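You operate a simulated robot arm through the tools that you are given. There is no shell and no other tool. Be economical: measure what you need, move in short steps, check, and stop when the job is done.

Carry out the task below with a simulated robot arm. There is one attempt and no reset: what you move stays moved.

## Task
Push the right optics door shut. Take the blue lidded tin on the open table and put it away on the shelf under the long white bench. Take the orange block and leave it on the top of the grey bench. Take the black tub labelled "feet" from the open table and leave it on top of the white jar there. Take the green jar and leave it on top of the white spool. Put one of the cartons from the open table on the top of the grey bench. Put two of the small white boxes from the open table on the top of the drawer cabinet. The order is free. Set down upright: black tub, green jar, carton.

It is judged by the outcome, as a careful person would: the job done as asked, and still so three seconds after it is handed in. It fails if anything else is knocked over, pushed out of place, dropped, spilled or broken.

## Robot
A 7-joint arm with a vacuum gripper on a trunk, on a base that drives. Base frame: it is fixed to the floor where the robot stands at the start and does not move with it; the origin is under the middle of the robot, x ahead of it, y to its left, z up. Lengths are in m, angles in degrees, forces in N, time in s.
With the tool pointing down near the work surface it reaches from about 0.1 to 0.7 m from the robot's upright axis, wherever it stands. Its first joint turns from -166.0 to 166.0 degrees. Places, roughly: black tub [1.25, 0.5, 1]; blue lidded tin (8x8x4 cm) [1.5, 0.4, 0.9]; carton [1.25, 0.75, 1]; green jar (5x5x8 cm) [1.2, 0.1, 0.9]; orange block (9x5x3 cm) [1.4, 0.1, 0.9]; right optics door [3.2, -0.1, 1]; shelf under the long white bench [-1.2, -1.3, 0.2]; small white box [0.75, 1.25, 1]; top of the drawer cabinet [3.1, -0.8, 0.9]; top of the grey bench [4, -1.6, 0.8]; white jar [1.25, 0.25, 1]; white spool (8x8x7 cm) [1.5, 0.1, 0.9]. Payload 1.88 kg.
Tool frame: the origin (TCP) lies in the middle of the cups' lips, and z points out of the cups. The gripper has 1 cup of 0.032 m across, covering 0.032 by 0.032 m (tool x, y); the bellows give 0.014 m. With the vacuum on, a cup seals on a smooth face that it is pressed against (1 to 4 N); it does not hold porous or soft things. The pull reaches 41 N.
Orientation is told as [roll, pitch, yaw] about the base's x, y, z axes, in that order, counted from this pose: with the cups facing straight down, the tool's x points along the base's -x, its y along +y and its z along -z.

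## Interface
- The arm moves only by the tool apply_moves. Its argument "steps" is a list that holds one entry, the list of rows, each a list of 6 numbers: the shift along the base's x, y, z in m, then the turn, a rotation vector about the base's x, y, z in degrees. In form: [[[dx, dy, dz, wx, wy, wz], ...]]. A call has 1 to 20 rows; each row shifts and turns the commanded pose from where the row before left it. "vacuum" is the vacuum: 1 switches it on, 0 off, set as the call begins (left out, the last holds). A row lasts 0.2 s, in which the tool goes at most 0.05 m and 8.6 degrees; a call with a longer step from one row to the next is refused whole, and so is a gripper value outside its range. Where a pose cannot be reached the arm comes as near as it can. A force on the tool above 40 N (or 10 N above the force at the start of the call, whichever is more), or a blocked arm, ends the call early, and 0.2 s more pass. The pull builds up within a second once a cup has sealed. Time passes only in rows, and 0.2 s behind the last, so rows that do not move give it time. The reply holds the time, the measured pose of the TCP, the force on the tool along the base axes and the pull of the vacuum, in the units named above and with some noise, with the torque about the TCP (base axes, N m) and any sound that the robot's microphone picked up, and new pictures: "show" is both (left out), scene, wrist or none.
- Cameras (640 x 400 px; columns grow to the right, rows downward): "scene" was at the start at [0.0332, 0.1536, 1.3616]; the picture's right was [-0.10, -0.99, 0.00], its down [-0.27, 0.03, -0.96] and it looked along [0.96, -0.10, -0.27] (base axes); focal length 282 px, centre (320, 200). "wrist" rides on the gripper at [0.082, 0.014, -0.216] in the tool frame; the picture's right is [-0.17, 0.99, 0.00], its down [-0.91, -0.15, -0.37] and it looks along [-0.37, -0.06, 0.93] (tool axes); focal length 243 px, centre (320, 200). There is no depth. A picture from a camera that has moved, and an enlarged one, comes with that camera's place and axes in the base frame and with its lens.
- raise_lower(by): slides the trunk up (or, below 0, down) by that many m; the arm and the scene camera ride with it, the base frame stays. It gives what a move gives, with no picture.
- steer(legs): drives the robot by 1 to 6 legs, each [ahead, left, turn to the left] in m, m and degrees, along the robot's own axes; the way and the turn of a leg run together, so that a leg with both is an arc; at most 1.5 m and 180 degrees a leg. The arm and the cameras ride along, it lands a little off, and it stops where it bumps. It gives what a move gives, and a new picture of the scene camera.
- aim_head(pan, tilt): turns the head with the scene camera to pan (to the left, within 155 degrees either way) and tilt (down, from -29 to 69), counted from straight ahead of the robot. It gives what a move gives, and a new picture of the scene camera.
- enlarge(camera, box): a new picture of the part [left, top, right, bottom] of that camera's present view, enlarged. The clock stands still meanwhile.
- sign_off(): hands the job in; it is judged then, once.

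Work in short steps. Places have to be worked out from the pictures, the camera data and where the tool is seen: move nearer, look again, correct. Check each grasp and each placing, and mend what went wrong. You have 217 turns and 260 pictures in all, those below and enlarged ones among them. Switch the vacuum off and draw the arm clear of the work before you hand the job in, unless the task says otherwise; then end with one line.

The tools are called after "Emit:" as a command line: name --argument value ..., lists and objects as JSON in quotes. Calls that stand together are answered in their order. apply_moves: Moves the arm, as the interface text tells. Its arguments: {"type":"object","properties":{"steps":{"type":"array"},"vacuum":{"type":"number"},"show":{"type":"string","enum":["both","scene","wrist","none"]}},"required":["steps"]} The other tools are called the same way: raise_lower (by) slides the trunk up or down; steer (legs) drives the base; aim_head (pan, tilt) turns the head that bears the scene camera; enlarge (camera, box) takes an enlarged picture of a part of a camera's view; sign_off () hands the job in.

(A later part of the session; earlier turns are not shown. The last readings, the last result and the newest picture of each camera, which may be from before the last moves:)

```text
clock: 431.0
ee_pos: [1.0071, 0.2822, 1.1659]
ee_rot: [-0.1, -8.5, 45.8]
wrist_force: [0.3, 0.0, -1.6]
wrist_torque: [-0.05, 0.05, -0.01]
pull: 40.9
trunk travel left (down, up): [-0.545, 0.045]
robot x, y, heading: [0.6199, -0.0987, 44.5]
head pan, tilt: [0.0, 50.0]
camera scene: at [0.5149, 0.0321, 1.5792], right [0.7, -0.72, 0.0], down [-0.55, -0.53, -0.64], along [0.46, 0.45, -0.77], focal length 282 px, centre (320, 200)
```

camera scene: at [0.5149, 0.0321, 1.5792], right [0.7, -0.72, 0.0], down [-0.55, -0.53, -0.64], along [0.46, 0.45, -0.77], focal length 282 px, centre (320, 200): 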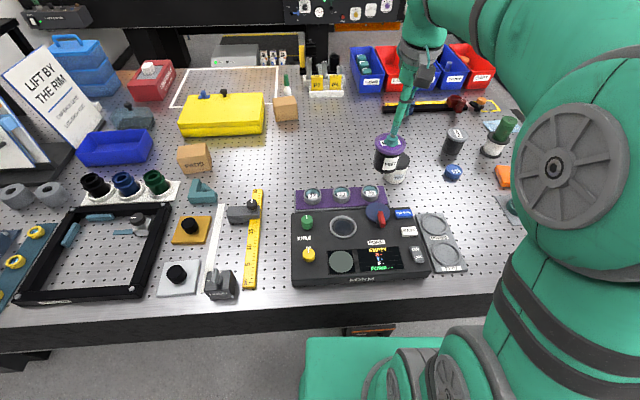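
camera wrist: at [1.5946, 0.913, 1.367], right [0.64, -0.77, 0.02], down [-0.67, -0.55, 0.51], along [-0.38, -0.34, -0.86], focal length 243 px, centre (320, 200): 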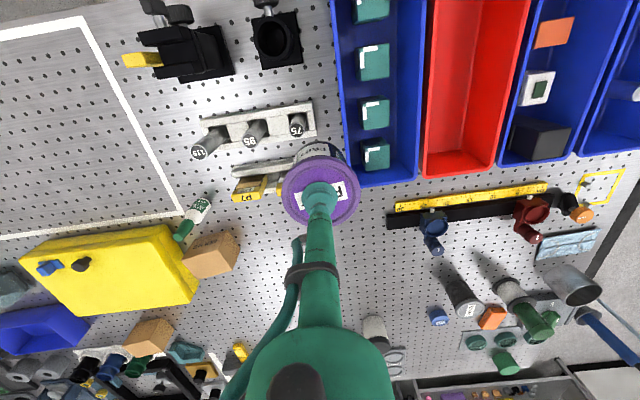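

Robot is in place (s≈0.53). White jar ≈ (1.165,0.32). Bring the tub over it.

Emit:
apply_moves --steps '[[[0.04, 0.01, 0, 0, 0, 0], [0.04, 0.01, 0, 0, 0, 0], [0.04, 0.01, 0, 0, 0, 0], [0, 0, 0, 0, 0, 0]]]'

```text
clock: 432.0
ee_pos: [1.1281, 0.3114, 1.1664]
ee_rot: [-0.2, -8.5, 45.7]
wrist_force: [1.0, -0.4, -1.7]
wrist_torque: [-0.08, 0.1, 0.02]
pull: 41.2
trunk travel left (down, up): [-0.545, 0.045]
robot x, y, heading: [0.6163, -0.0952, 44.5]
head pan, tilt: [0.0, 50.0]
camera scene: at [0.5152, 0.0322, 1.5792], right [0.7, -0.72, 0.0], down [-0.55, -0.54, -0.64], along [0.46, 0.45, -0.77], focal length 282 px, centre (320, 200)
camera wrist: at [1.0388, 0.2394, 1.3672], right [-0.59, 0.81, 0.02], down [0.7, 0.5, 0.51], along [0.4, 0.32, -0.86], focal length 243 px, centre (320, 200)
```

scene: 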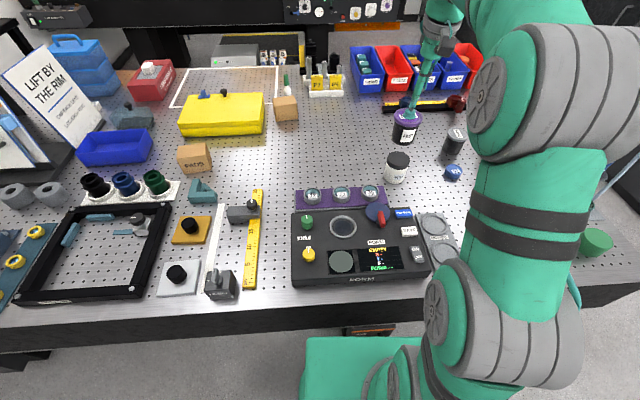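
wrist: 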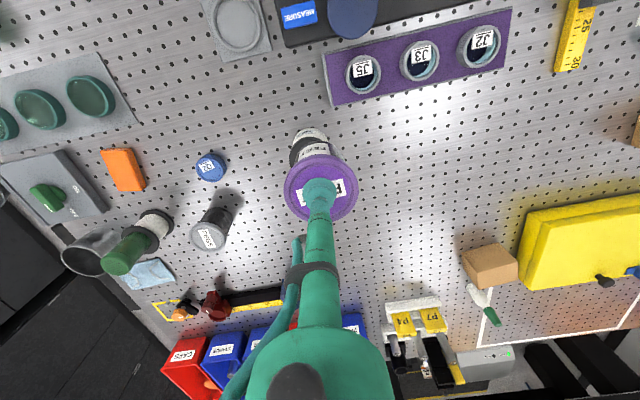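

Estimated jar centre (1.155,0.321), top z≈0.98. Align and lower to just above it.

Emit:
apply_moves --steps '[[[0.027, 0.01, -0.02, 0, 0, 0], [0, 0, -0.04, 0, 0, 0], [0, 0, -0.02, 0, 0, 0], [0, 0, 0, 0, 0, 0]]]' --show "none"

Emit:
enlarge --camera "scene" --box '[340, 90, 460, 195]'

Emit:
enlarge --camera "wrist" --box '[250, 120, 390, 220]'

```text
clock: 433.0
ee_pos: [1.1549, 0.3243, 1.0872]
ee_rot: [-0.1, -8.5, 45.7]
wrist_force: [-0.8, 0.2, -1.0]
wrist_torque: [-0.05, 0.07, -0.02]
pull: 40.5
trunk travel left (down, up): [-0.545, 0.045]
robot x, y, heading: [0.6199, -0.0919, 44.6]
head pan, tilt: [0.0, 50.0]
```

```text
3.81 times, centred on (400, 142) of scene
camera zoom: at [0.515, 0.0321, 1.5792], right [0.7, -0.72, 0.0], down [-0.55, -0.53, -0.64], along [0.46, 0.45, -0.77], focal length 1074 px, centre (15, 419)
```

zoom: 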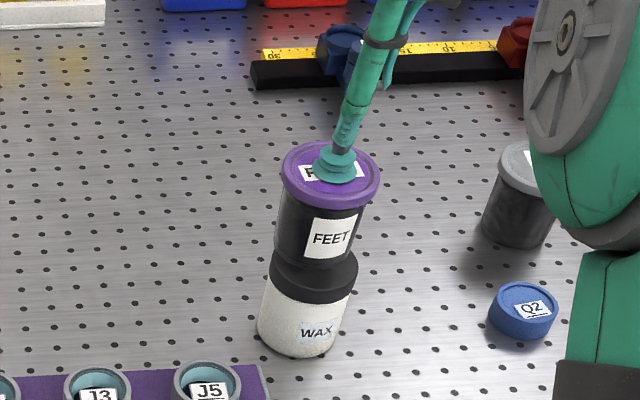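

```text
4.00 times, centred on (320, 170) of wrist
camera zoom: at [1.0658, 0.2527, 1.287], right [-0.59, 0.81, 0.02], down [0.7, 0.5, 0.51], along [0.4, 0.32, -0.86], focal length 970 px, centre (320, 320)
```

zoom: 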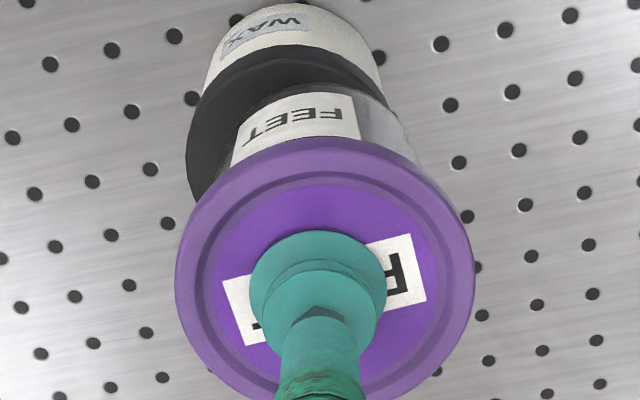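

Fore–aft is aligned; the tub needs ~1 cm toward the robot's right. Shift and lower to just above contact.

Emit:
apply_moves --steps '[[[0.0065, -0.0075, -0.008, 0, 0, 0], [0, 0, -0.008, 0, 0, 0], [0, 0, 0, 0, 0, 0]]]' --show "none"

Emit:
enlarge --camera "scene" --box '[340, 90, 460, 195]'

Emit:
enlarge --camera "wrist" --box '[250, 120, 390, 220]'

```text
clock: 433.8
ee_pos: [1.1609, 0.3156, 1.0704]
ee_rot: [-0.1, -8.5, 45.6]
wrist_force: [-0.6, 0.3, -2.0]
wrist_torque: [-0.05, 0.07, -0.04]
pull: 40.5
trunk travel left (down, up): [-0.545, 0.045]
robot x, y, heading: [0.6207, -0.1004, 44.5]
head pan, tilt: [0.0, 50.0]
```

```text
3.81 times, centred on (400, 142) of scene
camera zoom: at [0.5149, 0.0321, 1.5792], right [0.7, -0.72, 0.0], down [-0.55, -0.54, -0.64], along [0.46, 0.45, -0.77], focal length 1074 px, centre (15, 419)
```

zoom: 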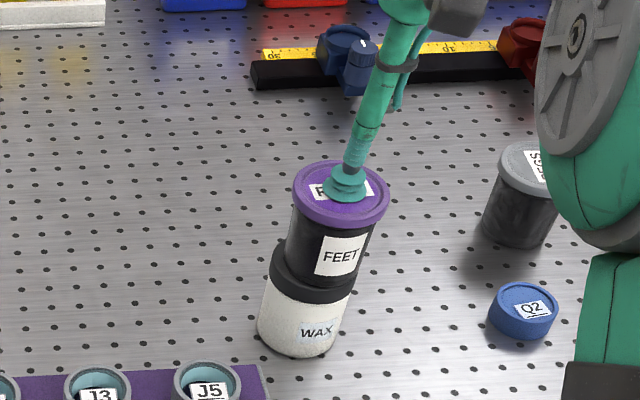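

```text
4.00 times, centred on (320, 170) of wrist
camera zoom: at [1.0721, 0.2433, 1.2708], right [-0.59, 0.81, 0.02], down [0.7, 0.5, 0.51], along [0.4, 0.32, -0.86], focal length 970 px, centre (320, 320)
```

zoom: 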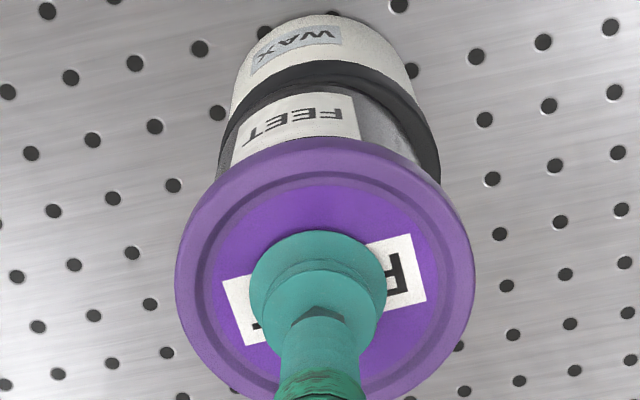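

Nearly centred. Fine-shift 4 mm back left and lower to contact.

Emit:
apply_moves --steps '[[[-0.0028, 0.003, -0.004, 0, 0, 0], [0, 0, -0.004, 0, 0, 0], [0, 0, -0.004, 0, 0, 0], [0, 0, 0, 0, 0, 0]]]' --show "none"

```text
clock: 434.8
ee_pos: [1.16, 0.3181, 1.0627]
ee_rot: [-0.2, -8.9, 45.8]
wrist_force: [6.3, 0.9, 32.0]
wrist_torque: [-0.18, 0.1, -0.02]
pull: 40.3
trunk travel left (down, up): [-0.545, 0.045]
robot x, y, heading: [0.6184, -0.0956, 44.3]
head pan, tilt: [0.0, 50.0]
```

Contact. Ease the pressure by 2 mm and check before release.

Emit:
apply_moves --steps '[[[0, 0, 0.003, 0, 0, 0], [0, 0, 0, 0, 0, 0]]]' --show "none"

Emit:
enlarge --camera "scene" --box '[340, 90, 460, 195]'

Emit:
enlarge --camera "wrist" --box '[250, 120, 390, 220]'

```text
clock: 435.4
ee_pos: [1.1592, 0.3181, 1.0604]
ee_rot: [0.0, -8.6, 45.8]
wrist_force: [6.3, 2.2, 20.6]
wrist_torque: [-0.07, -0.01, -0.05]
pull: 40.4
trunk travel left (down, up): [-0.545, 0.045]
robot x, y, heading: [0.6173, -0.0984, 44.0]
head pan, tilt: [0.0, 50.0]
```

```text
3.81 times, centred on (400, 142) of scene
camera zoom: at [0.5142, 0.0313, 1.5791], right [0.7, -0.72, 0.0], down [-0.55, -0.53, -0.64], along [0.46, 0.45, -0.77], focal length 1074 px, centre (15, 419)
```

zoom: 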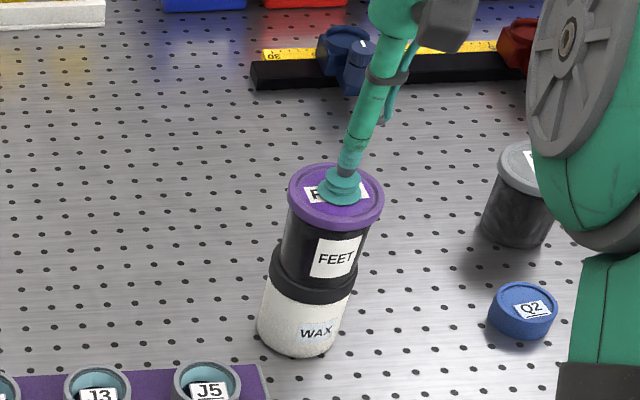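

```text
4.00 times, centred on (320, 170) of wrist
camera zoom: at [1.0696, 0.246, 1.2611], right [-0.59, 0.81, 0.02], down [0.7, 0.5, 0.51], along [0.4, 0.32, -0.86], focal length 970 px, centre (320, 320)
```

zoom: 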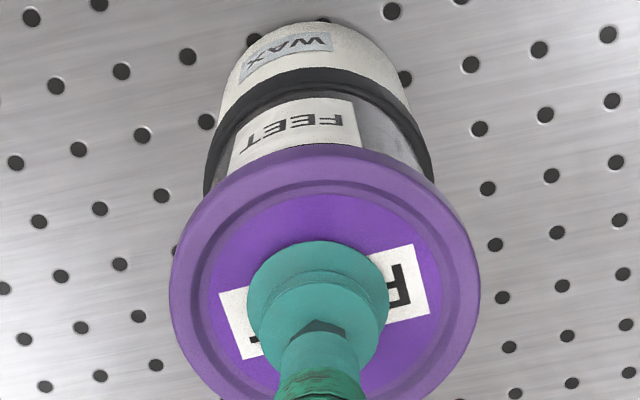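

Well seated on the jar cap. Release, then lift slowly.

Emit:
apply_moves --steps '[[[0, 0, 0, 0, 0, 0], [0, 0, 0, 0, 0, 0], [0, 0, 0, 0, 0, 0], [0, 0, 0, 0, 0, 0], [0, 0, 0, 0, 0, 0], [0, 0, 0.005, 0, 0, 0], [0, 0, 0.01, 0, 0, 0], [0, 0, 0.03, 0, 0, 0], [0, 0, 0.05, 0, 0, 0], [0, 0, 0.03, 0, 0, 0], [0, 0, 0, 0, 0, 0]]]' --vacuum 0 --show "none"

Emit:
enlarge --camera "scene" --box '[340, 90, 460, 195]'

```text
clock: 437.8
ee_pos: [1.1565, 0.3169, 1.1868]
ee_rot: [-0.1, -8.5, 45.8]
wrist_force: [0.6, -0.5, 0.2]
wrist_torque: [0.02, -0.03, 0.0]
pull: 0.0
trunk travel left (down, up): [-0.545, 0.045]
robot x, y, heading: [0.6152, -0.0947, 44.0]
head pan, tilt: [0.0, 50.0]
```

```text
3.81 times, centred on (400, 142) of scene
camera zoom: at [0.515, 0.0321, 1.5792], right [0.7, -0.72, 0.0], down [-0.55, -0.53, -0.64], along [0.46, 0.45, -0.77], focal length 1074 px, centre (15, 419)
```

zoom: 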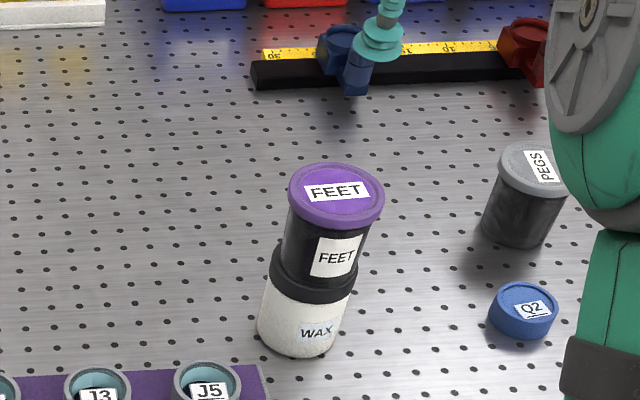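

Tub stands on the white jar. Now the orange block: retract, level the tool, and move to the right along the front.

Emit:
apply_moves --steps '[[[-0.03, -0.03, 0.01, 0, 0, 0], [-0.03, -0.03, 0, 0, 0, 0], [-0.03, -0.03, 0, 0, 0, 0], [-0.03, -0.03, 0, 0, 0, 0], [-0.03, -0.03, 0, -6.1, 5.9, 0], [0, 0, 0, 0, 0, 0]]]' --show "none"

Emit:
steer --legs '[[-0.3, 0, 2], [0, -0.65, 0], [0.3, 0, 1]]'

Emit:
apply_moves --steps '[[[0.03, 0.03, 0, 0, 0, 0], [0.03, 0.03, 0, 0, 0, 0], [0, 0, 0, 0, 0, 0]]]'

```text
clock: 439.2
ee_pos: [1.01, 0.1661, 1.195]
ee_rot: [-0.2, 0.0, 45.8]
wrist_force: [0.6, 0.7, -1.2]
wrist_torque: [0.0, 0.01, 0.01]
pull: 0.2
trunk travel left (down, up): [-0.545, 0.045]
robot x, y, heading: [0.6211, -0.0974, 44.3]
head pan, tilt: [0.0, 50.0]
```

```text
clock: 446.2
ee_pos: [1.4676, -0.2679, 1.1943]
ee_rot: [-0.1, 0.1, 48.7]
wrist_force: [-0.2, -0.5, 0.0]
wrist_torque: [0.04, -0.03, 0.04]
pull: 0.1
trunk travel left (down, up): [-0.545, 0.045]
robot x, y, heading: [1.0909, -0.5491, 47.2]
head pan, tilt: [0.0, 50.0]
camera scene: at [0.9802, -0.4276, 1.5792], right [0.73, -0.68, 0.0], down [-0.52, -0.56, -0.64], along [0.44, 0.47, -0.77], focal length 282 px, centre (320, 200)
```

scene: 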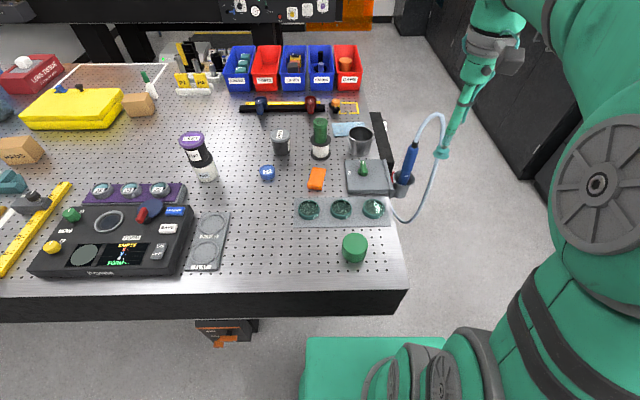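

```text
clock: 447.0
ee_pos: [1.5293, -0.2073, 1.1978]
ee_rot: [-0.1, -0.1, 48.7]
wrist_force: [-0.2, 0.1, 0.2]
wrist_torque: [0.01, 0.03, -0.01]
pull: 0.1
trunk travel left (down, up): [-0.545, 0.045]
robot x, y, heading: [1.0878, -0.5485, 47.0]
head pan, tilt: [0.0, 50.0]
camera scene: at [0.9802, -0.4276, 1.5792], right [0.73, -0.68, 0.0], down [-0.52, -0.56, -0.64], along [0.44, 0.47, -0.77], focal length 282 px, centre (320, 200)
camera wrist: at [1.4639, -0.2609, 1.413], right [-0.63, 0.78, 0.0], down [0.72, 0.59, 0.38], along [0.29, 0.24, -0.93], focal length 243 px, centre (320, 200)
```

scene: 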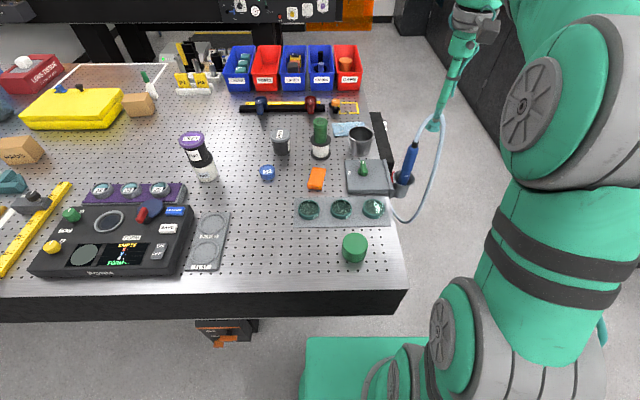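
wrist: 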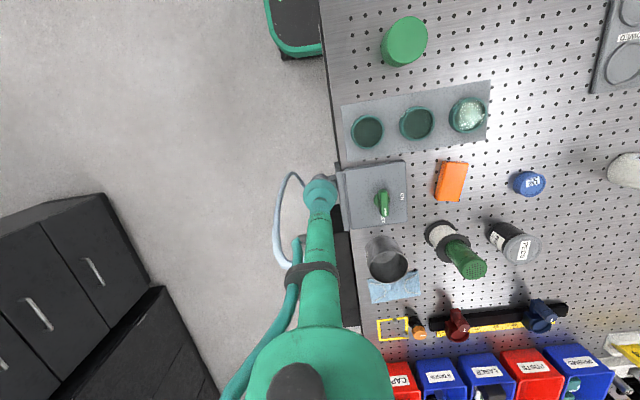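

Tool is near the hose handle (no contact); move left away from it, then over the orange block at ≈(1.41,0.048).

Emit:
apply_moves --steps '[[[-0.03, 0.027, 0.005, 0, 0, 0], [-0.03, 0.027, 0, 0, 0, 0], [-0.03, 0.027, 0, 0, 0, 0], [-0.03, 0.027, -0.02, 0, 0, 0], [0, 0.045, -0.02, 0, 0, 0], [0, 0.045, -0.02, 0, 0, 0], [0, 0.045, -0.02, 0, 0, 0], [0, 0.012, -0.03, 0, 0, 0], [0, 0, 0, 0, 0, 0]]]'

```text
clock: 449.0
ee_pos: [1.4075, 0.0454, 1.0882]
ee_rot: [-0.2, -0.2, 48.8]
wrist_force: [0.4, -0.7, 0.4]
wrist_torque: [0.05, -0.03, -0.01]
pull: 0.1
trunk travel left (down, up): [-0.545, 0.045]
robot x, y, heading: [1.0874, -0.5514, 47.2]
head pan, tilt: [0.0, 50.0]
camera scene: at [0.98, -0.4278, 1.5792], right [0.73, -0.68, 0.0], down [-0.52, -0.56, -0.64], along [0.44, 0.47, -0.77], focal length 282 px, centre (320, 200)
camera wrist: at [1.3433, -0.0075, 1.3035], right [-0.63, 0.78, 0.0], down [0.72, 0.59, 0.38], along [0.29, 0.24, -0.93], focal length 243 px, centre (320, 200)
```

scene: 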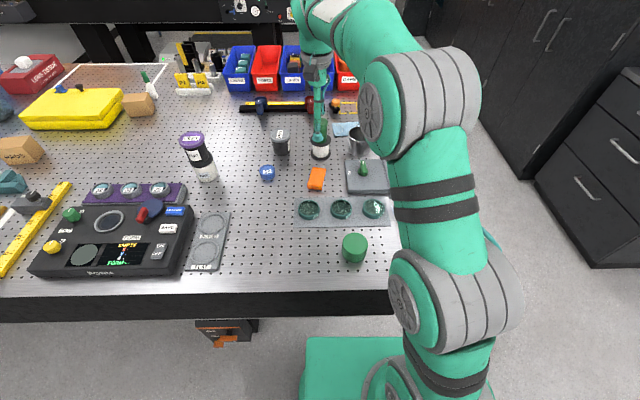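
wrist: 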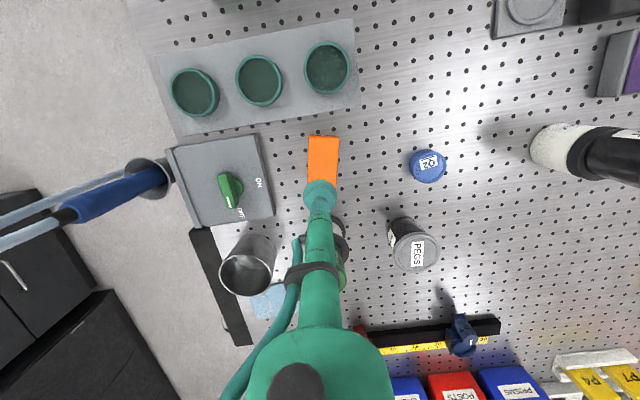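

Aligned within mm. Descend with vacuum on.

Emit:
apply_moves --steps '[[[0.001, 0.004, -0.04, 0, 0, 0], [0, 0, -0.04, 0, 0, 0], [0, 0, -0.04, 0, 0, 0], [0, 0, -0.015, 0, 0, 0], [0, 0, -0.008, 0, 0, 0], [0, 0, -0.006, 0, 0, 0], [0, 0, -0.006, 0, 0, 0], [0, 0, -0.005, 0, 0, 0], [0, 0, 0, 0, 0, 0]]]' --vacuum 1 --show "wrist"

```text
clock: 451.0
ee_pos: [1.4087, 0.0515, 0.9318]
ee_rot: [-0.1, -0.2, 48.6]
wrist_force: [0.3, -0.5, 7.1]
wrist_torque: [0.0, 0.04, -0.04]
pull: 40.5
trunk travel left (down, up): [-0.545, 0.045]
robot x, y, heading: [1.0887, -0.5522, 47.0]
head pan, tilt: [0.0, 50.0]
camera wrist: at [1.3433, -0.0013, 1.1468], right [-0.63, 0.78, 0.0], down [0.72, 0.58, 0.38], along [0.29, 0.24, -0.93], focal length 243 px, centre (320, 200)
```

wrist: 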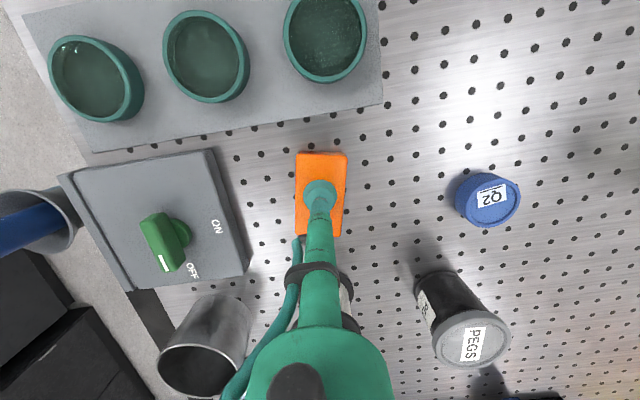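

Sealed. Lift straight up and retract.

Emit:
apply_moves --steps '[[[0, 0, 0.03, 0, 0, 0], [0, 0, 0.045, 0, 0, 0], [0, 0, 0.045, 0, 0, 0], [0, 0, 0.045, 0, 0, 0], [-0.01, -0.01, 0.045, 0, 0, 0], [-0.03, -0.033, 0.04, 0, 0, 0], [-0.03, -0.033, 0.01, 0, 0, 0], [-0.03, -0.033, 0, 0, 0, 0], [-0.03, -0.033, 0, 0, 0, 0], [-0.03, -0.033, 0, 0, 0, 0], [-0.03, -0.033, 0, 0, 0, 0], [0, 0, 0, 0, 0, 0]]]' --show "none"

Emit:
steer --legs '[[-0.45, 0, 0]]'

```text
refused: row 6 steps farther than a row can; nothing moved
```

```text
clock: 453.7
ee_pos: [1.1072, -0.2695, 0.9313]
ee_rot: [-0.1, 0.0, 49.0]
wrist_force: [0.4, 0.1, 0.1]
wrist_torque: [-0.02, 0.0, -0.01]
pull: 0.1
trunk travel left (down, up): [-0.545, 0.045]
robot x, y, heading: [0.7879, -0.8756, 47.4]
head pan, tilt: [0.0, 50.0]
camera scene: at [0.6819, -0.751, 1.5792], right [0.74, -0.68, 0.0], down [-0.52, -0.56, -0.64], along [0.43, 0.47, -0.77], focal length 282 px, centre (320, 200)
```

scene: 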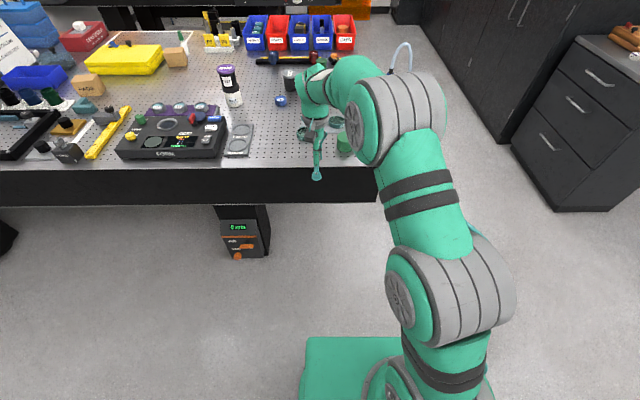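

My lift was refused and the base dragged the block back — the seal is lost. I must see what happened before moving anything.

Emit:
enlarge --camera "scene" --box '[200, 50, 400, 200]'

Emit:
apply_moves --steps '[[[0, 0, 0.04, 0, 0, 0], [0, 0, 0.04, 0, 0, 0], [0, 0, 0.04, 0, 0, 0], [0, 0, 0, 0, 0, 0]]]' --vacuum 0 --show "wrist"

```text
2.67 times, centred on (300, 125) of scene
camera zoom: at [0.6819, -0.751, 1.5792], right [0.74, -0.68, 0.0], down [-0.52, -0.56, -0.64], along [0.43, 0.47, -0.77], focal length 752 px, centre (373, 400)
```

zoom: 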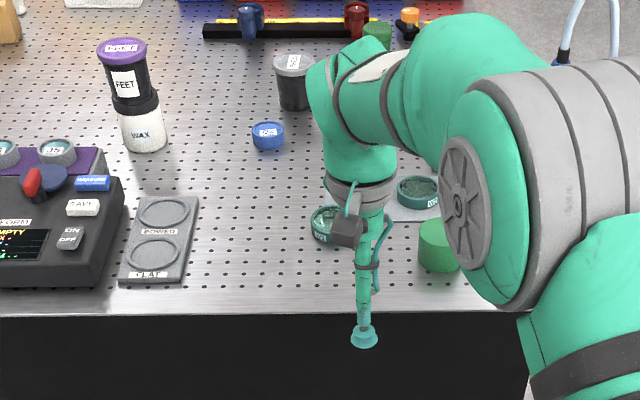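

```text
clock: 454.7
ee_pos: [1.1085, -0.2695, 1.0545]
ee_rot: [0.0, 0.0, 48.9]
wrist_force: [0.4, -0.6, 0.5]
wrist_torque: [-0.02, 0.03, -0.01]
pull: 0.0
trunk travel left (down, up): [-0.545, 0.045]
robot x, y, heading: [0.7932, -0.8712, 47.4]
head pan, tilt: [0.0, 50.0]
camera wrist: at [1.0436, -0.3224, 1.2689], right [-0.63, 0.77, 0.0], down [0.72, 0.59, 0.38], along [0.29, 0.24, -0.93], focal length 243 px, centre (320, 200)
```

wrist: 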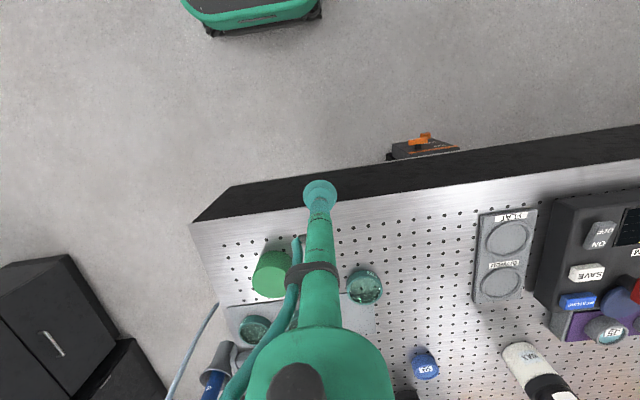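

Emit:
apply_moves --steps '[[[0, 0, 0.045, 0, 0, 0], [0, 0, 0.045, 0, 0, 0], [0, 0, 0.03, 0, 0, 0], [0, 0, 0, 0, 0, 0]]]' --show "none"

Emit:
steer --legs '[[0, -0.45, 0]]'

Emit:
aim_head --pan 15 --tilt 45

Emit:
enlarge --camera "scene" --box '[220, 60, 420, 210]'

```text
clock: 455.7
ee_pos: [1.1105, -0.2725, 1.1713]
ee_rot: [-0.1, 0.0, 48.9]
wrist_force: [0.5, -0.2, 0.2]
wrist_torque: [0.0, 0.02, -0.01]
pull: 0.1
trunk travel left (down, up): [-0.545, 0.045]
robot x, y, heading: [0.7937, -0.8742, 47.7]
head pan, tilt: [0.0, 50.0]
```

```text
clock: 458.3
ee_pos: [1.4271, -0.5621, 1.1715]
ee_rot: [-0.2, 0.0, 49.8]
wrist_force: [0.0, -0.7, 0.2]
wrist_torque: [0.0, -0.01, 0.03]
pull: 0.0
trunk travel left (down, up): [-0.545, 0.045]
robot x, y, heading: [1.1131, -1.165, 48.0]
head pan, tilt: [0.0, 50.0]
camera scene: at [1.0047, -1.0459, 1.5792], right [0.75, -0.67, 0.0], down [-0.51, -0.57, -0.64], along [0.43, 0.48, -0.77], focal length 282 px, centre (320, 200)
```

scene: 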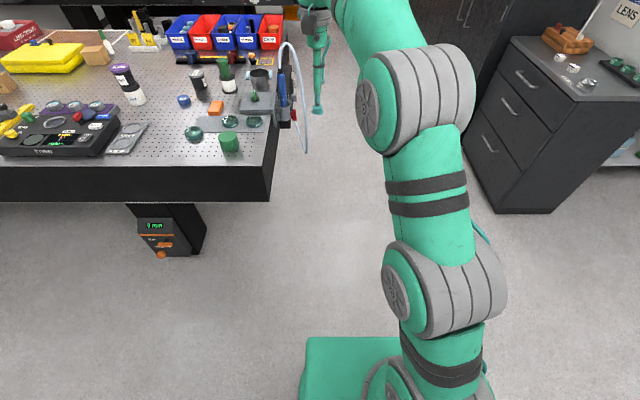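

```text
clock: 459.1
ee_pos: [1.4273, -0.5614, 1.1712]
ee_rot: [-0.1, 0.0, 49.7]
wrist_force: [-1.0, -0.6, 0.5]
wrist_torque: [0.01, 0.02, -0.02]
pull: 0.0
trunk travel left (down, up): [-0.545, 0.045]
robot x, y, heading: [1.1192, -1.1653, 48.3]
head pan, tilt: [15.0, 45.0]
camera scene: at [0.99, -1.0307, 1.586], right [0.89, -0.45, 0.0], down [-0.32, -0.63, -0.71], along [0.32, 0.63, -0.71], focal length 282 px, centre (320, 200)
```

scene: 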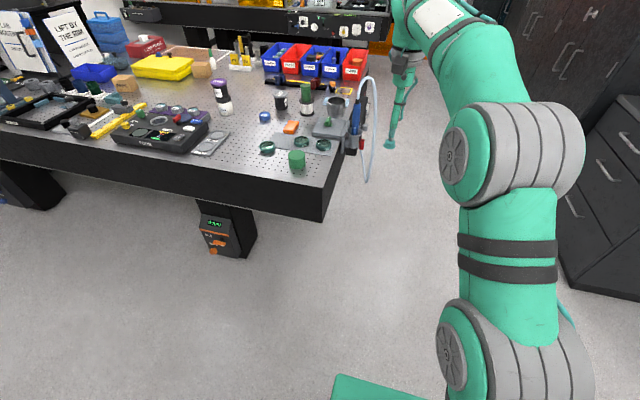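

```text
2.67 times, centred on (320, 135) of scene
camera zoom: at [0.99, -1.0307, 1.586], right [0.89, -0.45, 0.0], down [-0.32, -0.63, -0.71], along [0.32, 0.63, -0.71], focal length 752 px, centre (320, 373)
```

zoom: 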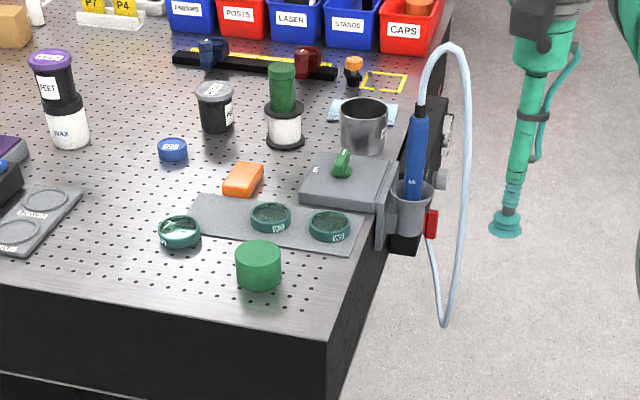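

The orange block is nearly in place, but the drag pushed one watch-glass dish off its tray (still upright). I'll put the dish back: originally at about (1.3035,-0.028) at the tray's left end. Drive back in to inspect with the wrist camera.

Emit:
steer --legs '[[0, 0.5, 0], [0.35, 0, 0]]'

Emit:
apply_moves --steps '[[[0, 0, 0, 0, 0, 0]]]' --show "wrist"

```text
clock: 463.9
ee_pos: [1.3028, 0.0286, 1.1704]
ee_rot: [-0.2, -0.1, 49.0]
wrist_force: [0.2, -0.5, -0.6]
wrist_torque: [0.02, 0.01, 0.01]
pull: 0.0
trunk travel left (down, up): [-0.545, 0.045]
robot x, y, heading: [0.9868, -0.5742, 47.4]
head pan, tilt: [15.0, 45.0]
camera scene: at [0.8607, -0.4349, 1.586], right [0.89, -0.46, 0.0], down [-0.33, -0.63, -0.71], along [0.33, 0.63, -0.71], focal length 282 px, centre (320, 200)
```

scene: 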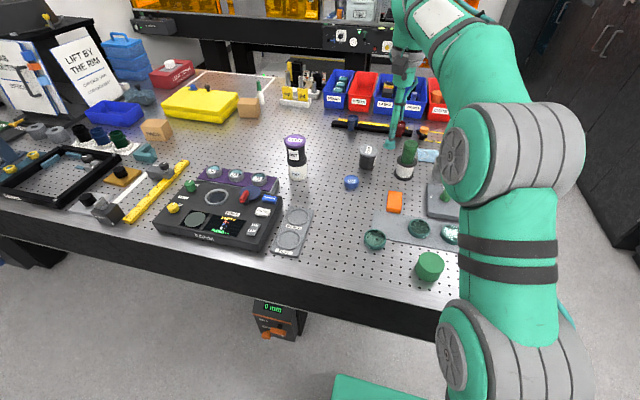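

```text
clock: 464.3
ee_pos: [1.3031, 0.028, 1.1705]
ee_rot: [-0.1, 0.0, 49.0]
wrist_force: [-0.2, -0.3, -0.2]
wrist_torque: [-0.03, -0.01, -0.02]
pull: 0.0
trunk travel left (down, up): [-0.545, 0.045]
robot x, y, heading: [0.9871, -0.5764, 47.6]
head pan, tilt: [15.0, 45.0]
camera wrist: at [1.2391, -0.0245, 1.3854], right [-0.64, 0.77, 0.0], down [0.72, 0.59, 0.37], along [0.29, 0.24, -0.93], focal length 243 px, centre (320, 200)
```

wrist: 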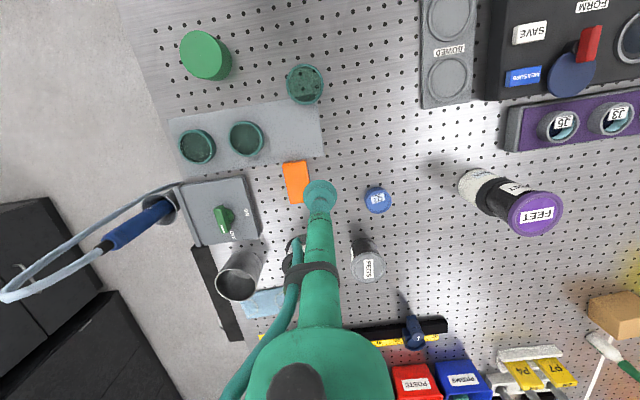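

Emit:
enlarge --camera "wrist" --box '[150, 40, 350, 220]'

```text
2.22 times, centred on (250, 130) of wrist
camera zoom: at [1.2391, -0.0245, 1.3854], right [-0.64, 0.77, 0.0], down [0.72, 0.59, 0.37], along [0.29, 0.24, -0.93], focal length 539 px, centre (476, 356)
```

zoom: 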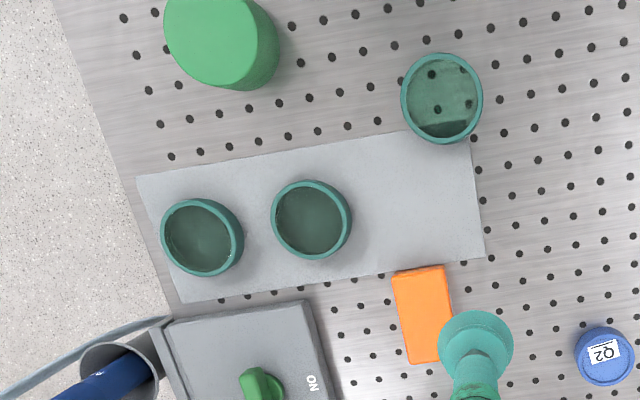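

Tray and the other two dishes have not moved; the dish to restore is at ≈(1.232,-0.063), its place (1.303,-0.027). Move over it for a close look.

Emit:
apply_moves --steps '[[[-0.024, -0.03, -0.02, 0, 0, 0], [-0.024, -0.03, -0.02, 0, 0, 0], [-0.023, -0.031, -0.02, 0, 0, 0], [0, 0, -0.04, 0, 0, 0], [0, 0, 0, 0, 0, 0]]]' --show "none"

Emit:
enlarge --camera "wrist" --box '[240, 110, 400, 210]'

Emit:
enlarge --camera "scene" --box '[350, 200, 470, 290]'

```text
clock: 465.5
ee_pos: [1.2298, -0.0601, 1.0702]
ee_rot: [-0.1, -0.1, 49.0]
wrist_force: [-0.8, 0.9, 0.5]
wrist_torque: [-0.06, -0.01, -0.03]
pull: 0.0
trunk travel left (down, up): [-0.545, 0.045]
robot x, y, heading: [0.9851, -0.5717, 47.3]
head pan, tilt: [15.0, 45.0]
```

```text
4.00 times, centred on (320, 160) of wrist
camera zoom: at [1.1661, -0.1133, 1.2867], right [-0.64, 0.77, 0.0], down [0.72, 0.59, 0.37], along [0.29, 0.24, -0.93], focal length 970 px, centre (320, 360)
```

zoom: 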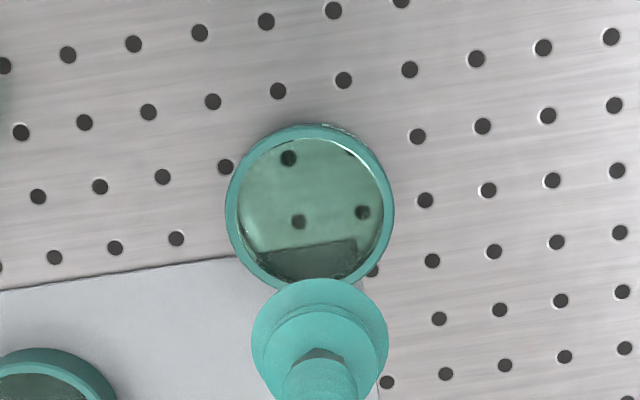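

```text
4.44 times, centred on (410, 245) of scene
camera zoom: at [0.8608, -0.4347, 1.5861], right [0.89, -0.46, 0.0], down [-0.33, -0.63, -0.71], along [0.33, 0.63, -0.71], focal length 1253 px, centre (-80, 0)
```

zoom: 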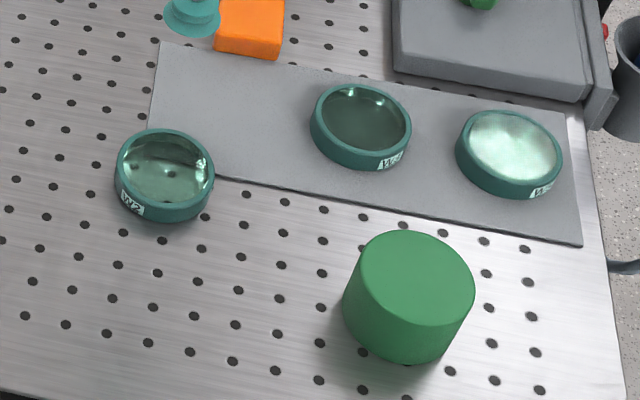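

The dish rests with its edge at the tray; its glass face is smooth. Try to seal gently at its centre (1.232,-0.062).

Emit:
apply_moves --steps '[[[0.002, -0.002, -0.04, 0, 0, 0], [0, 0, -0.04, 0, 0, 0], [0, 0, -0.025, 0, 0, 0], [0, 0, -0.015, 0, 0, 0], [0, 0, -0.01, 0, 0, 0], [0, 0, 0, 0, 0, 0]]]' --vacuum 1 --show "wrist"

```text
clock: 466.9
ee_pos: [1.2351, -0.0655, 0.9382]
ee_rot: [-0.1, 0.0, 49.0]
wrist_force: [-0.1, -0.7, 0.3]
wrist_torque: [-0.04, 0.0, -0.02]
pull: 0.0
trunk travel left (down, up): [-0.545, 0.045]
robot x, y, heading: [0.9821, -0.5713, 47.5]
head pan, tilt: [15.0, 45.0]
camera wrist: at [1.1702, -0.1178, 1.1534], right [-0.64, 0.77, 0.0], down [0.72, 0.59, 0.38], along [0.29, 0.24, -0.93], focal length 243 px, centre (320, 200)
```

wrist: 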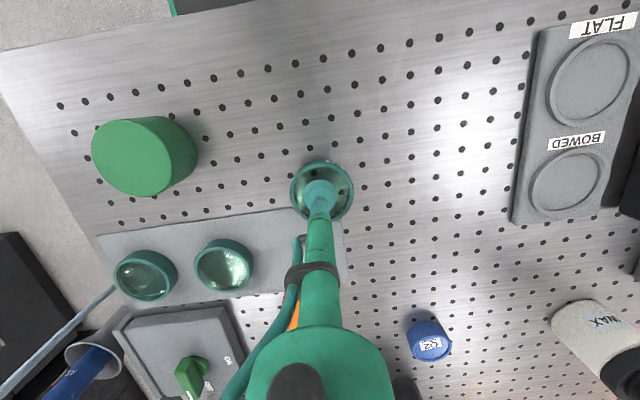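

Centred. Continue down in 4 mm steps.

Emit:
apply_moves --steps '[[[0, 0, -0.005, 0, 0, 0], [0, 0, -0.005, 0, 0, 0], [0, 0, -0.004, 0, 0, 0], [0, 0, 0, 0, 0, 0], [0, 0, 0, 0, 0, 0]]]' --show "none"

```text
clock: 468.1
ee_pos: [1.2354, -0.0653, 0.9273]
ee_rot: [0.0, -0.4, 49.0]
wrist_force: [-5.5, -4.6, 27.9]
wrist_torque: [0.33, -0.34, -0.04]
pull: 40.5
trunk travel left (down, up): [-0.545, 0.045]
robot x, y, heading: [0.9818, -0.5712, 47.7]
head pan, tilt: [15.0, 45.0]
```

Sealed. Lift 6 cm and inspect.

Emit:
apply_moves --steps '[[[0, 0, 0.02, 0, 0, 0], [0, 0, 0.03, 0, 0, 0], [0, 0, 0.03, 0, 0, 0], [0, 0, 0, 0, 0, 0]]]' --show "none"

Emit:
enlarge --camera "scene" --box '[330, 170, 490, 290]'

Emit:
enlarge --camera "wrist" --box '[220, 120, 380, 240]'

```text
clock: 469.1
ee_pos: [1.2351, -0.0648, 1.0046]
ee_rot: [-0.1, -0.1, 48.9]
wrist_force: [0.2, -0.1, -1.1]
wrist_torque: [0.02, 0.01, 0.0]
pull: 40.6
trunk travel left (down, up): [-0.545, 0.045]
robot x, y, heading: [0.9853, -0.572, 47.6]
head pan, tilt: [15.0, 45.0]
```

```text
3.33 times, centred on (410, 230) of scene
camera zoom: at [0.8605, -0.4353, 1.5861], right [0.89, -0.46, 0.0], down [-0.33, -0.63, -0.71], along [0.33, 0.63, -0.71], focal length 940 px, centre (20, 100)
```

zoom: 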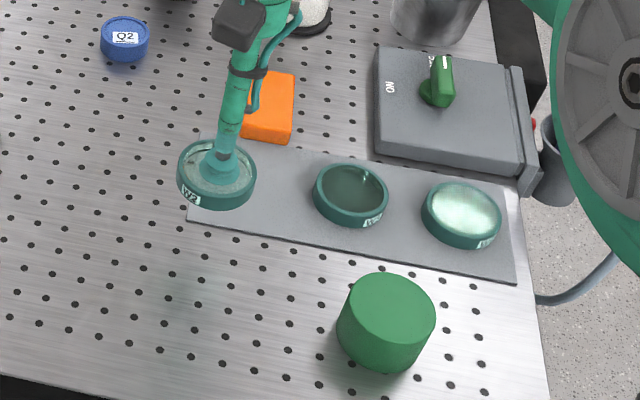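

```text
3.33 times, centred on (300, 180) of wrist
camera zoom: at [1.17, -0.1183, 1.2197], right [-0.64, 0.77, 0.0], down [0.72, 0.59, 0.37], along [0.29, 0.24, -0.93], focal length 809 px, centre (387, 267)
```

zoom: 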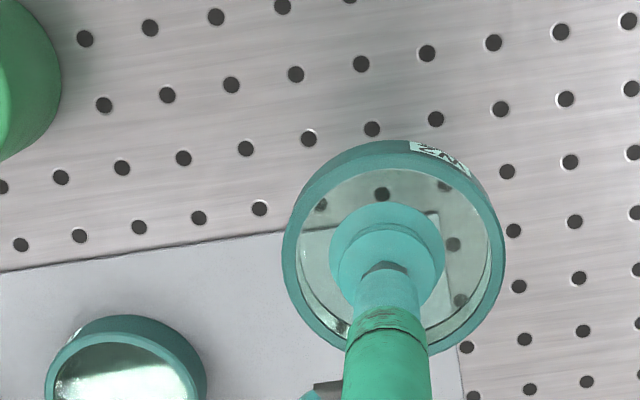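

Dish held well. Its label is turned ~75° relative to its neighbours; raise and rotate it +75° about z to match.

Emit:
apply_moves --steps '[[[0, 0, 0.03, 0, 0, 8.3], [0, 0, 0.02, 0, 0, 8.3], [0, 0, 0, 0, 0, 8.3], [0, 0, 0, 0, 0, 8.3], [0, 0, 0, 0, 0, 8.3], [0, 0, 0, 0, 0, 8.3], [0, 0, 0, 0, 0, 8.3], [0, 0, 0, 0, 0, 8.3], [0, 0, 0, 0, 0, 8.3], [0, 0, 0, 0, 0, 0]]]' --show "both"

```text
clock: 471.3
ee_pos: [1.2364, -0.0647, 1.0556]
ee_rot: [0.0, 0.0, 123.8]
wrist_force: [-0.1, -0.4, -1.3]
wrist_torque: [0.0, 0.0, 0.01]
pull: 40.2
trunk travel left (down, up): [-0.545, 0.045]
robot x, y, heading: [0.9834, -0.5758, 47.5]
head pan, tilt: [15.0, 45.0]
camera scene: at [0.8605, -0.4351, 1.5861], right [0.89, -0.46, 0.0], down [-0.33, -0.63, -0.71], along [0.33, 0.63, -0.71], focal length 282 px, centre (320, 200)
camera wrist: at [1.2691, -0.1407, 1.2712], right [-0.91, -0.41, 0.0], down [-0.38, 0.84, 0.38], along [-0.15, 0.34, -0.93], focal length 243 px, centre (320, 200)
```

scene: 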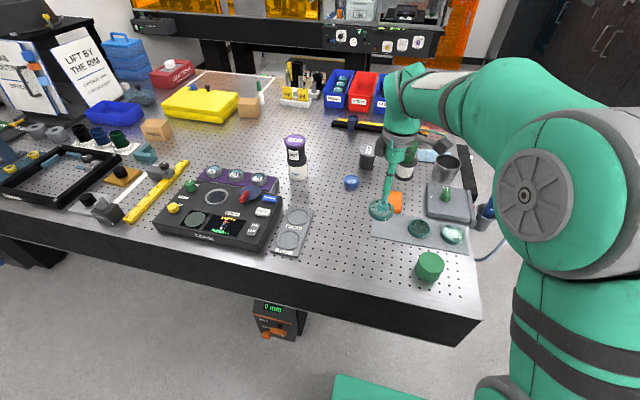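
wrist: 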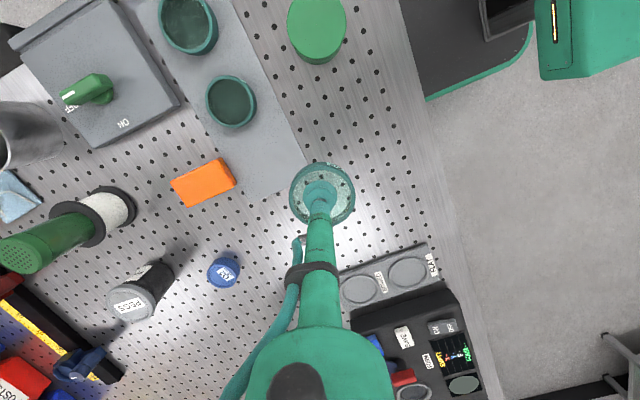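

Move over its place on the tray (1.303,-0.027), lower to 0.975 and check.

Emit:
apply_moves --steps '[[[0.033, 0.019, -0.01, 0, 0, 0], [0.0335, 0.019, -0.02, 0, 0, 0], [0, 0, -0.03, 0, 0, 0], [0, 0, -0.02, 0, 0, 0], [0, 0, 0, 0, 0, 0]]]' --show "wrist"

Emit:
enlarge --camera "scene" --box '[350, 180, 490, 270]'

```text
clock: 472.5
ee_pos: [1.3003, -0.0265, 0.974]
ee_rot: [-0.1, 0.0, 123.7]
wrist_force: [0.2, 0.2, -0.8]
wrist_torque: [0.0, 0.0, 0.01]
pull: 41.0
trunk travel left (down, up): [-0.545, 0.045]
robot x, y, heading: [0.9833, -0.5723, 47.6]
head pan, tilt: [15.0, 45.0]
camera wrist: at [1.3335, -0.102, 1.1895], right [-0.91, -0.41, 0.0], down [-0.38, 0.85, 0.38], along [-0.15, 0.34, -0.93], focal length 243 px, centre (320, 200)
```

wrist: 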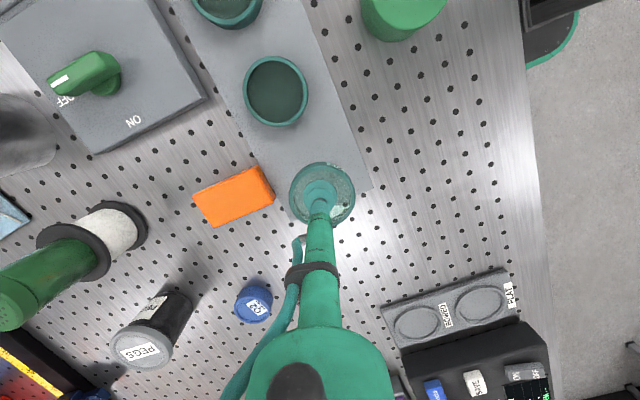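

```text
4.44 times, centred on (420, 225) of scene
camera zoom: at [0.8606, -0.435, 1.5861], right [0.89, -0.46, 0.0], down [-0.33, -0.63, -0.71], along [0.33, 0.63, -0.71], focal length 1253 px, centre (-124, 89)
```

zoom: 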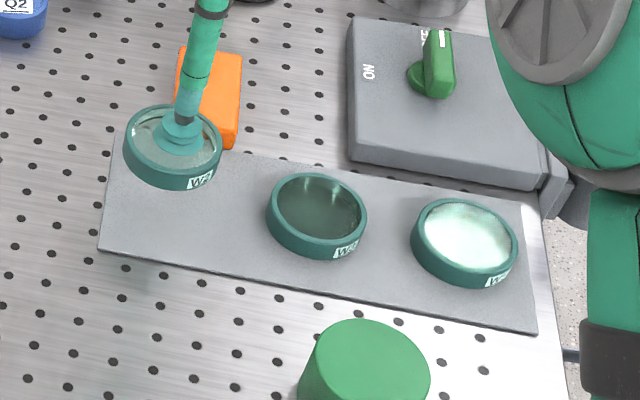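

Alignment and label direction match the other dishes. Lower gently.

Emit:
apply_moves --steps '[[[0.002, 0, -0.02, 0, 0, 0], [0, 0, -0.01, 0, 0, 0], [0, 0, -0.005, 0, 0, 0], [0, 0, -0.003, 0, 0, 0], [0, 0, 0, 0, 0, 0]]]' --show "none"

```text
clock: 473.7
ee_pos: [1.3028, -0.0265, 0.9385]
ee_rot: [-0.2, -0.1, 123.7]
wrist_force: [-0.2, 0.8, -1.2]
wrist_torque: [0.0, 0.0, 0.02]
pull: 40.5
trunk travel left (down, up): [-0.545, 0.045]
robot x, y, heading: [0.9838, -0.5716, 47.5]
head pan, tilt: [15.0, 45.0]
```

Emit:
apply_moves --steps '[[[0, 0, -0.003, 0, 0, 0], [0, 0, -0.003, 0, 0, 0], [0, 0, -0.003, 0, 0, 0], [0, 0, 0, 0, 0, 0]]]' --show "none"

```text
clock: 474.7
ee_pos: [1.303, -0.0274, 0.9298]
ee_rot: [-0.2, -0.1, 123.8]
wrist_force: [-0.5, -0.1, 1.4]
wrist_torque: [-0.04, 0.0, 0.01]
pull: 40.5
trunk travel left (down, up): [-0.545, 0.045]
robot x, y, heading: [0.9863, -0.5704, 47.7]
head pan, tilt: [15.0, 45.0]
```

Touching. 2 mm more, then release and lift.

Emit:
apply_moves --steps '[[[0, 0, -0.002, 0, 0, 0], [0, 0, 0, 0, 0, 0]]]' --show "none"

Emit:
apply_moves --steps '[[[0, 0, 0, 0, 0, 0], [0, 0, 0, 0, 0, 0], [0, 0, 0, 0, 0, 0], [0, 0, 0, 0, 0, 0], [0, 0, 0, 0, 0, 0], [0, 0, 0.005, 0, 0, 0], [0, 0, 0.015, 0, 0, 0], [0, 0, 0.04, 0, 0, 0], [0, 0, 0.04, 0, 0, 0], [0, 0, 0.04, 0, 0, 0], [0, 0, 0, 0, 0, 0]]]' --vacuum 0 --show "wrist"

Emit:
enlarge --camera "scene" --box '[350, 180, 490, 270]'

```text
clock: 475.3
ee_pos: [1.3029, -0.0263, 0.928]
ee_rot: [-0.2, -0.1, 123.7]
wrist_force: [-2.3, -6.6, 8.7]
wrist_torque: [-0.08, -0.02, -0.04]
pull: 41.2
trunk travel left (down, up): [-0.545, 0.045]
robot x, y, heading: [0.9851, -0.5756, 47.5]
head pan, tilt: [15.0, 45.0]
```

```text
clock: 477.7
ee_pos: [1.3037, -0.0261, 1.0695]
ee_rot: [-0.2, 0.0, 123.7]
wrist_force: [-0.5, 0.7, 1.2]
wrist_torque: [-0.01, 0.01, -0.02]
pull: 0.1
trunk travel left (down, up): [-0.545, 0.045]
robot x, y, heading: [0.9836, -0.5725, 47.8]
head pan, tilt: [15.0, 45.0]
camera wrist: at [1.3379, -0.1026, 1.2855], right [-0.91, -0.41, 0.0], down [-0.38, 0.85, 0.38], along [-0.15, 0.34, -0.93], focal length 243 px, centre (320, 200)
```

wrist: 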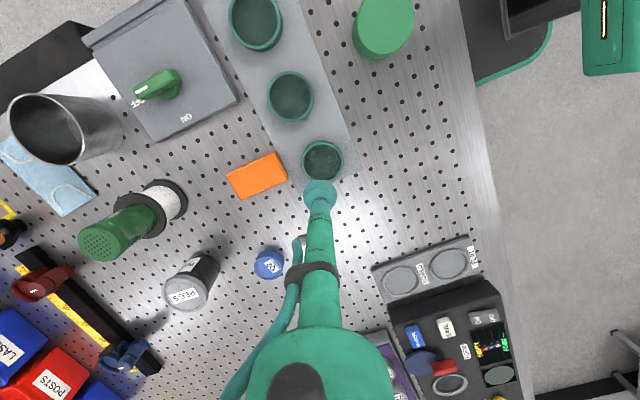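

```text
4.44 times, centred on (420, 225) of scene
camera zoom: at [0.8605, -0.4352, 1.5861], right [0.89, -0.46, 0.0], down [-0.33, -0.63, -0.71], along [0.33, 0.63, -0.71], focal length 1253 px, centre (-124, 89)
```

zoom: 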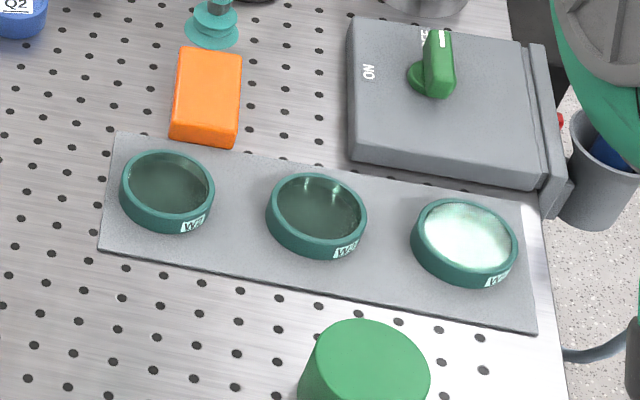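

The dish is back in line with its neighbours. Now the orange block at ≈(1.383,0.031): rotate the tool back and move over it.

Emit:
apply_moves --steps '[[[0, 0, 0.03, 0, 0, -8.3], [0.01, 0.007, 0, 0, 0, -8.3], [0.01, 0.007, 0, 0, 0, -8.3], [0.01, 0.007, 0, 0, 0, -8.3], [0.01, 0.007, 0, 0, 0, -8.3], [0.01, 0.007, 0, 0, 0, -8.3], [0.01, 0.007, 0, 0, 0, -8.3], [0.01, 0.007, 0, 0, 0, -8.3], [0.01, 0.007, 0, 0, 0, -8.3], [0, 0, 0, 0, 0, 0]]]' --show "wrist"

```text
clock: 479.9
ee_pos: [1.3841, 0.0307, 1.0986]
ee_rot: [-0.1, 0.1, 48.9]
wrist_force: [0.0, -0.3, -1.2]
wrist_torque: [0.01, 0.01, -0.01]
pull: 0.1
trunk travel left (down, up): [-0.545, 0.045]
robot x, y, heading: [0.9826, -0.5763, 47.5]
head pan, tilt: [15.0, 45.0]
camera wrist: at [1.3186, -0.0231, 1.3132], right [-0.63, 0.77, 0.0], down [0.72, 0.59, 0.38], along [0.29, 0.24, -0.93], focal length 243 px, centre (320, 200)
```

wrist: 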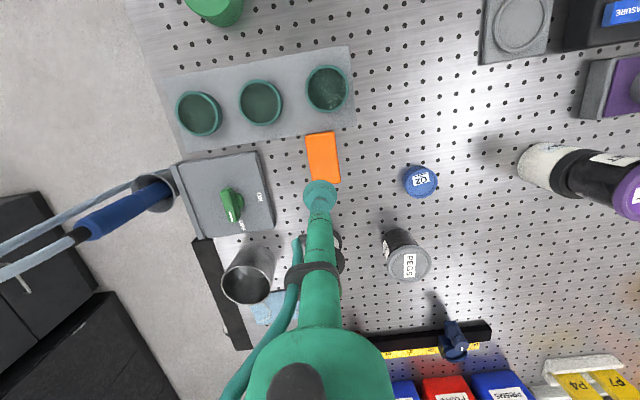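

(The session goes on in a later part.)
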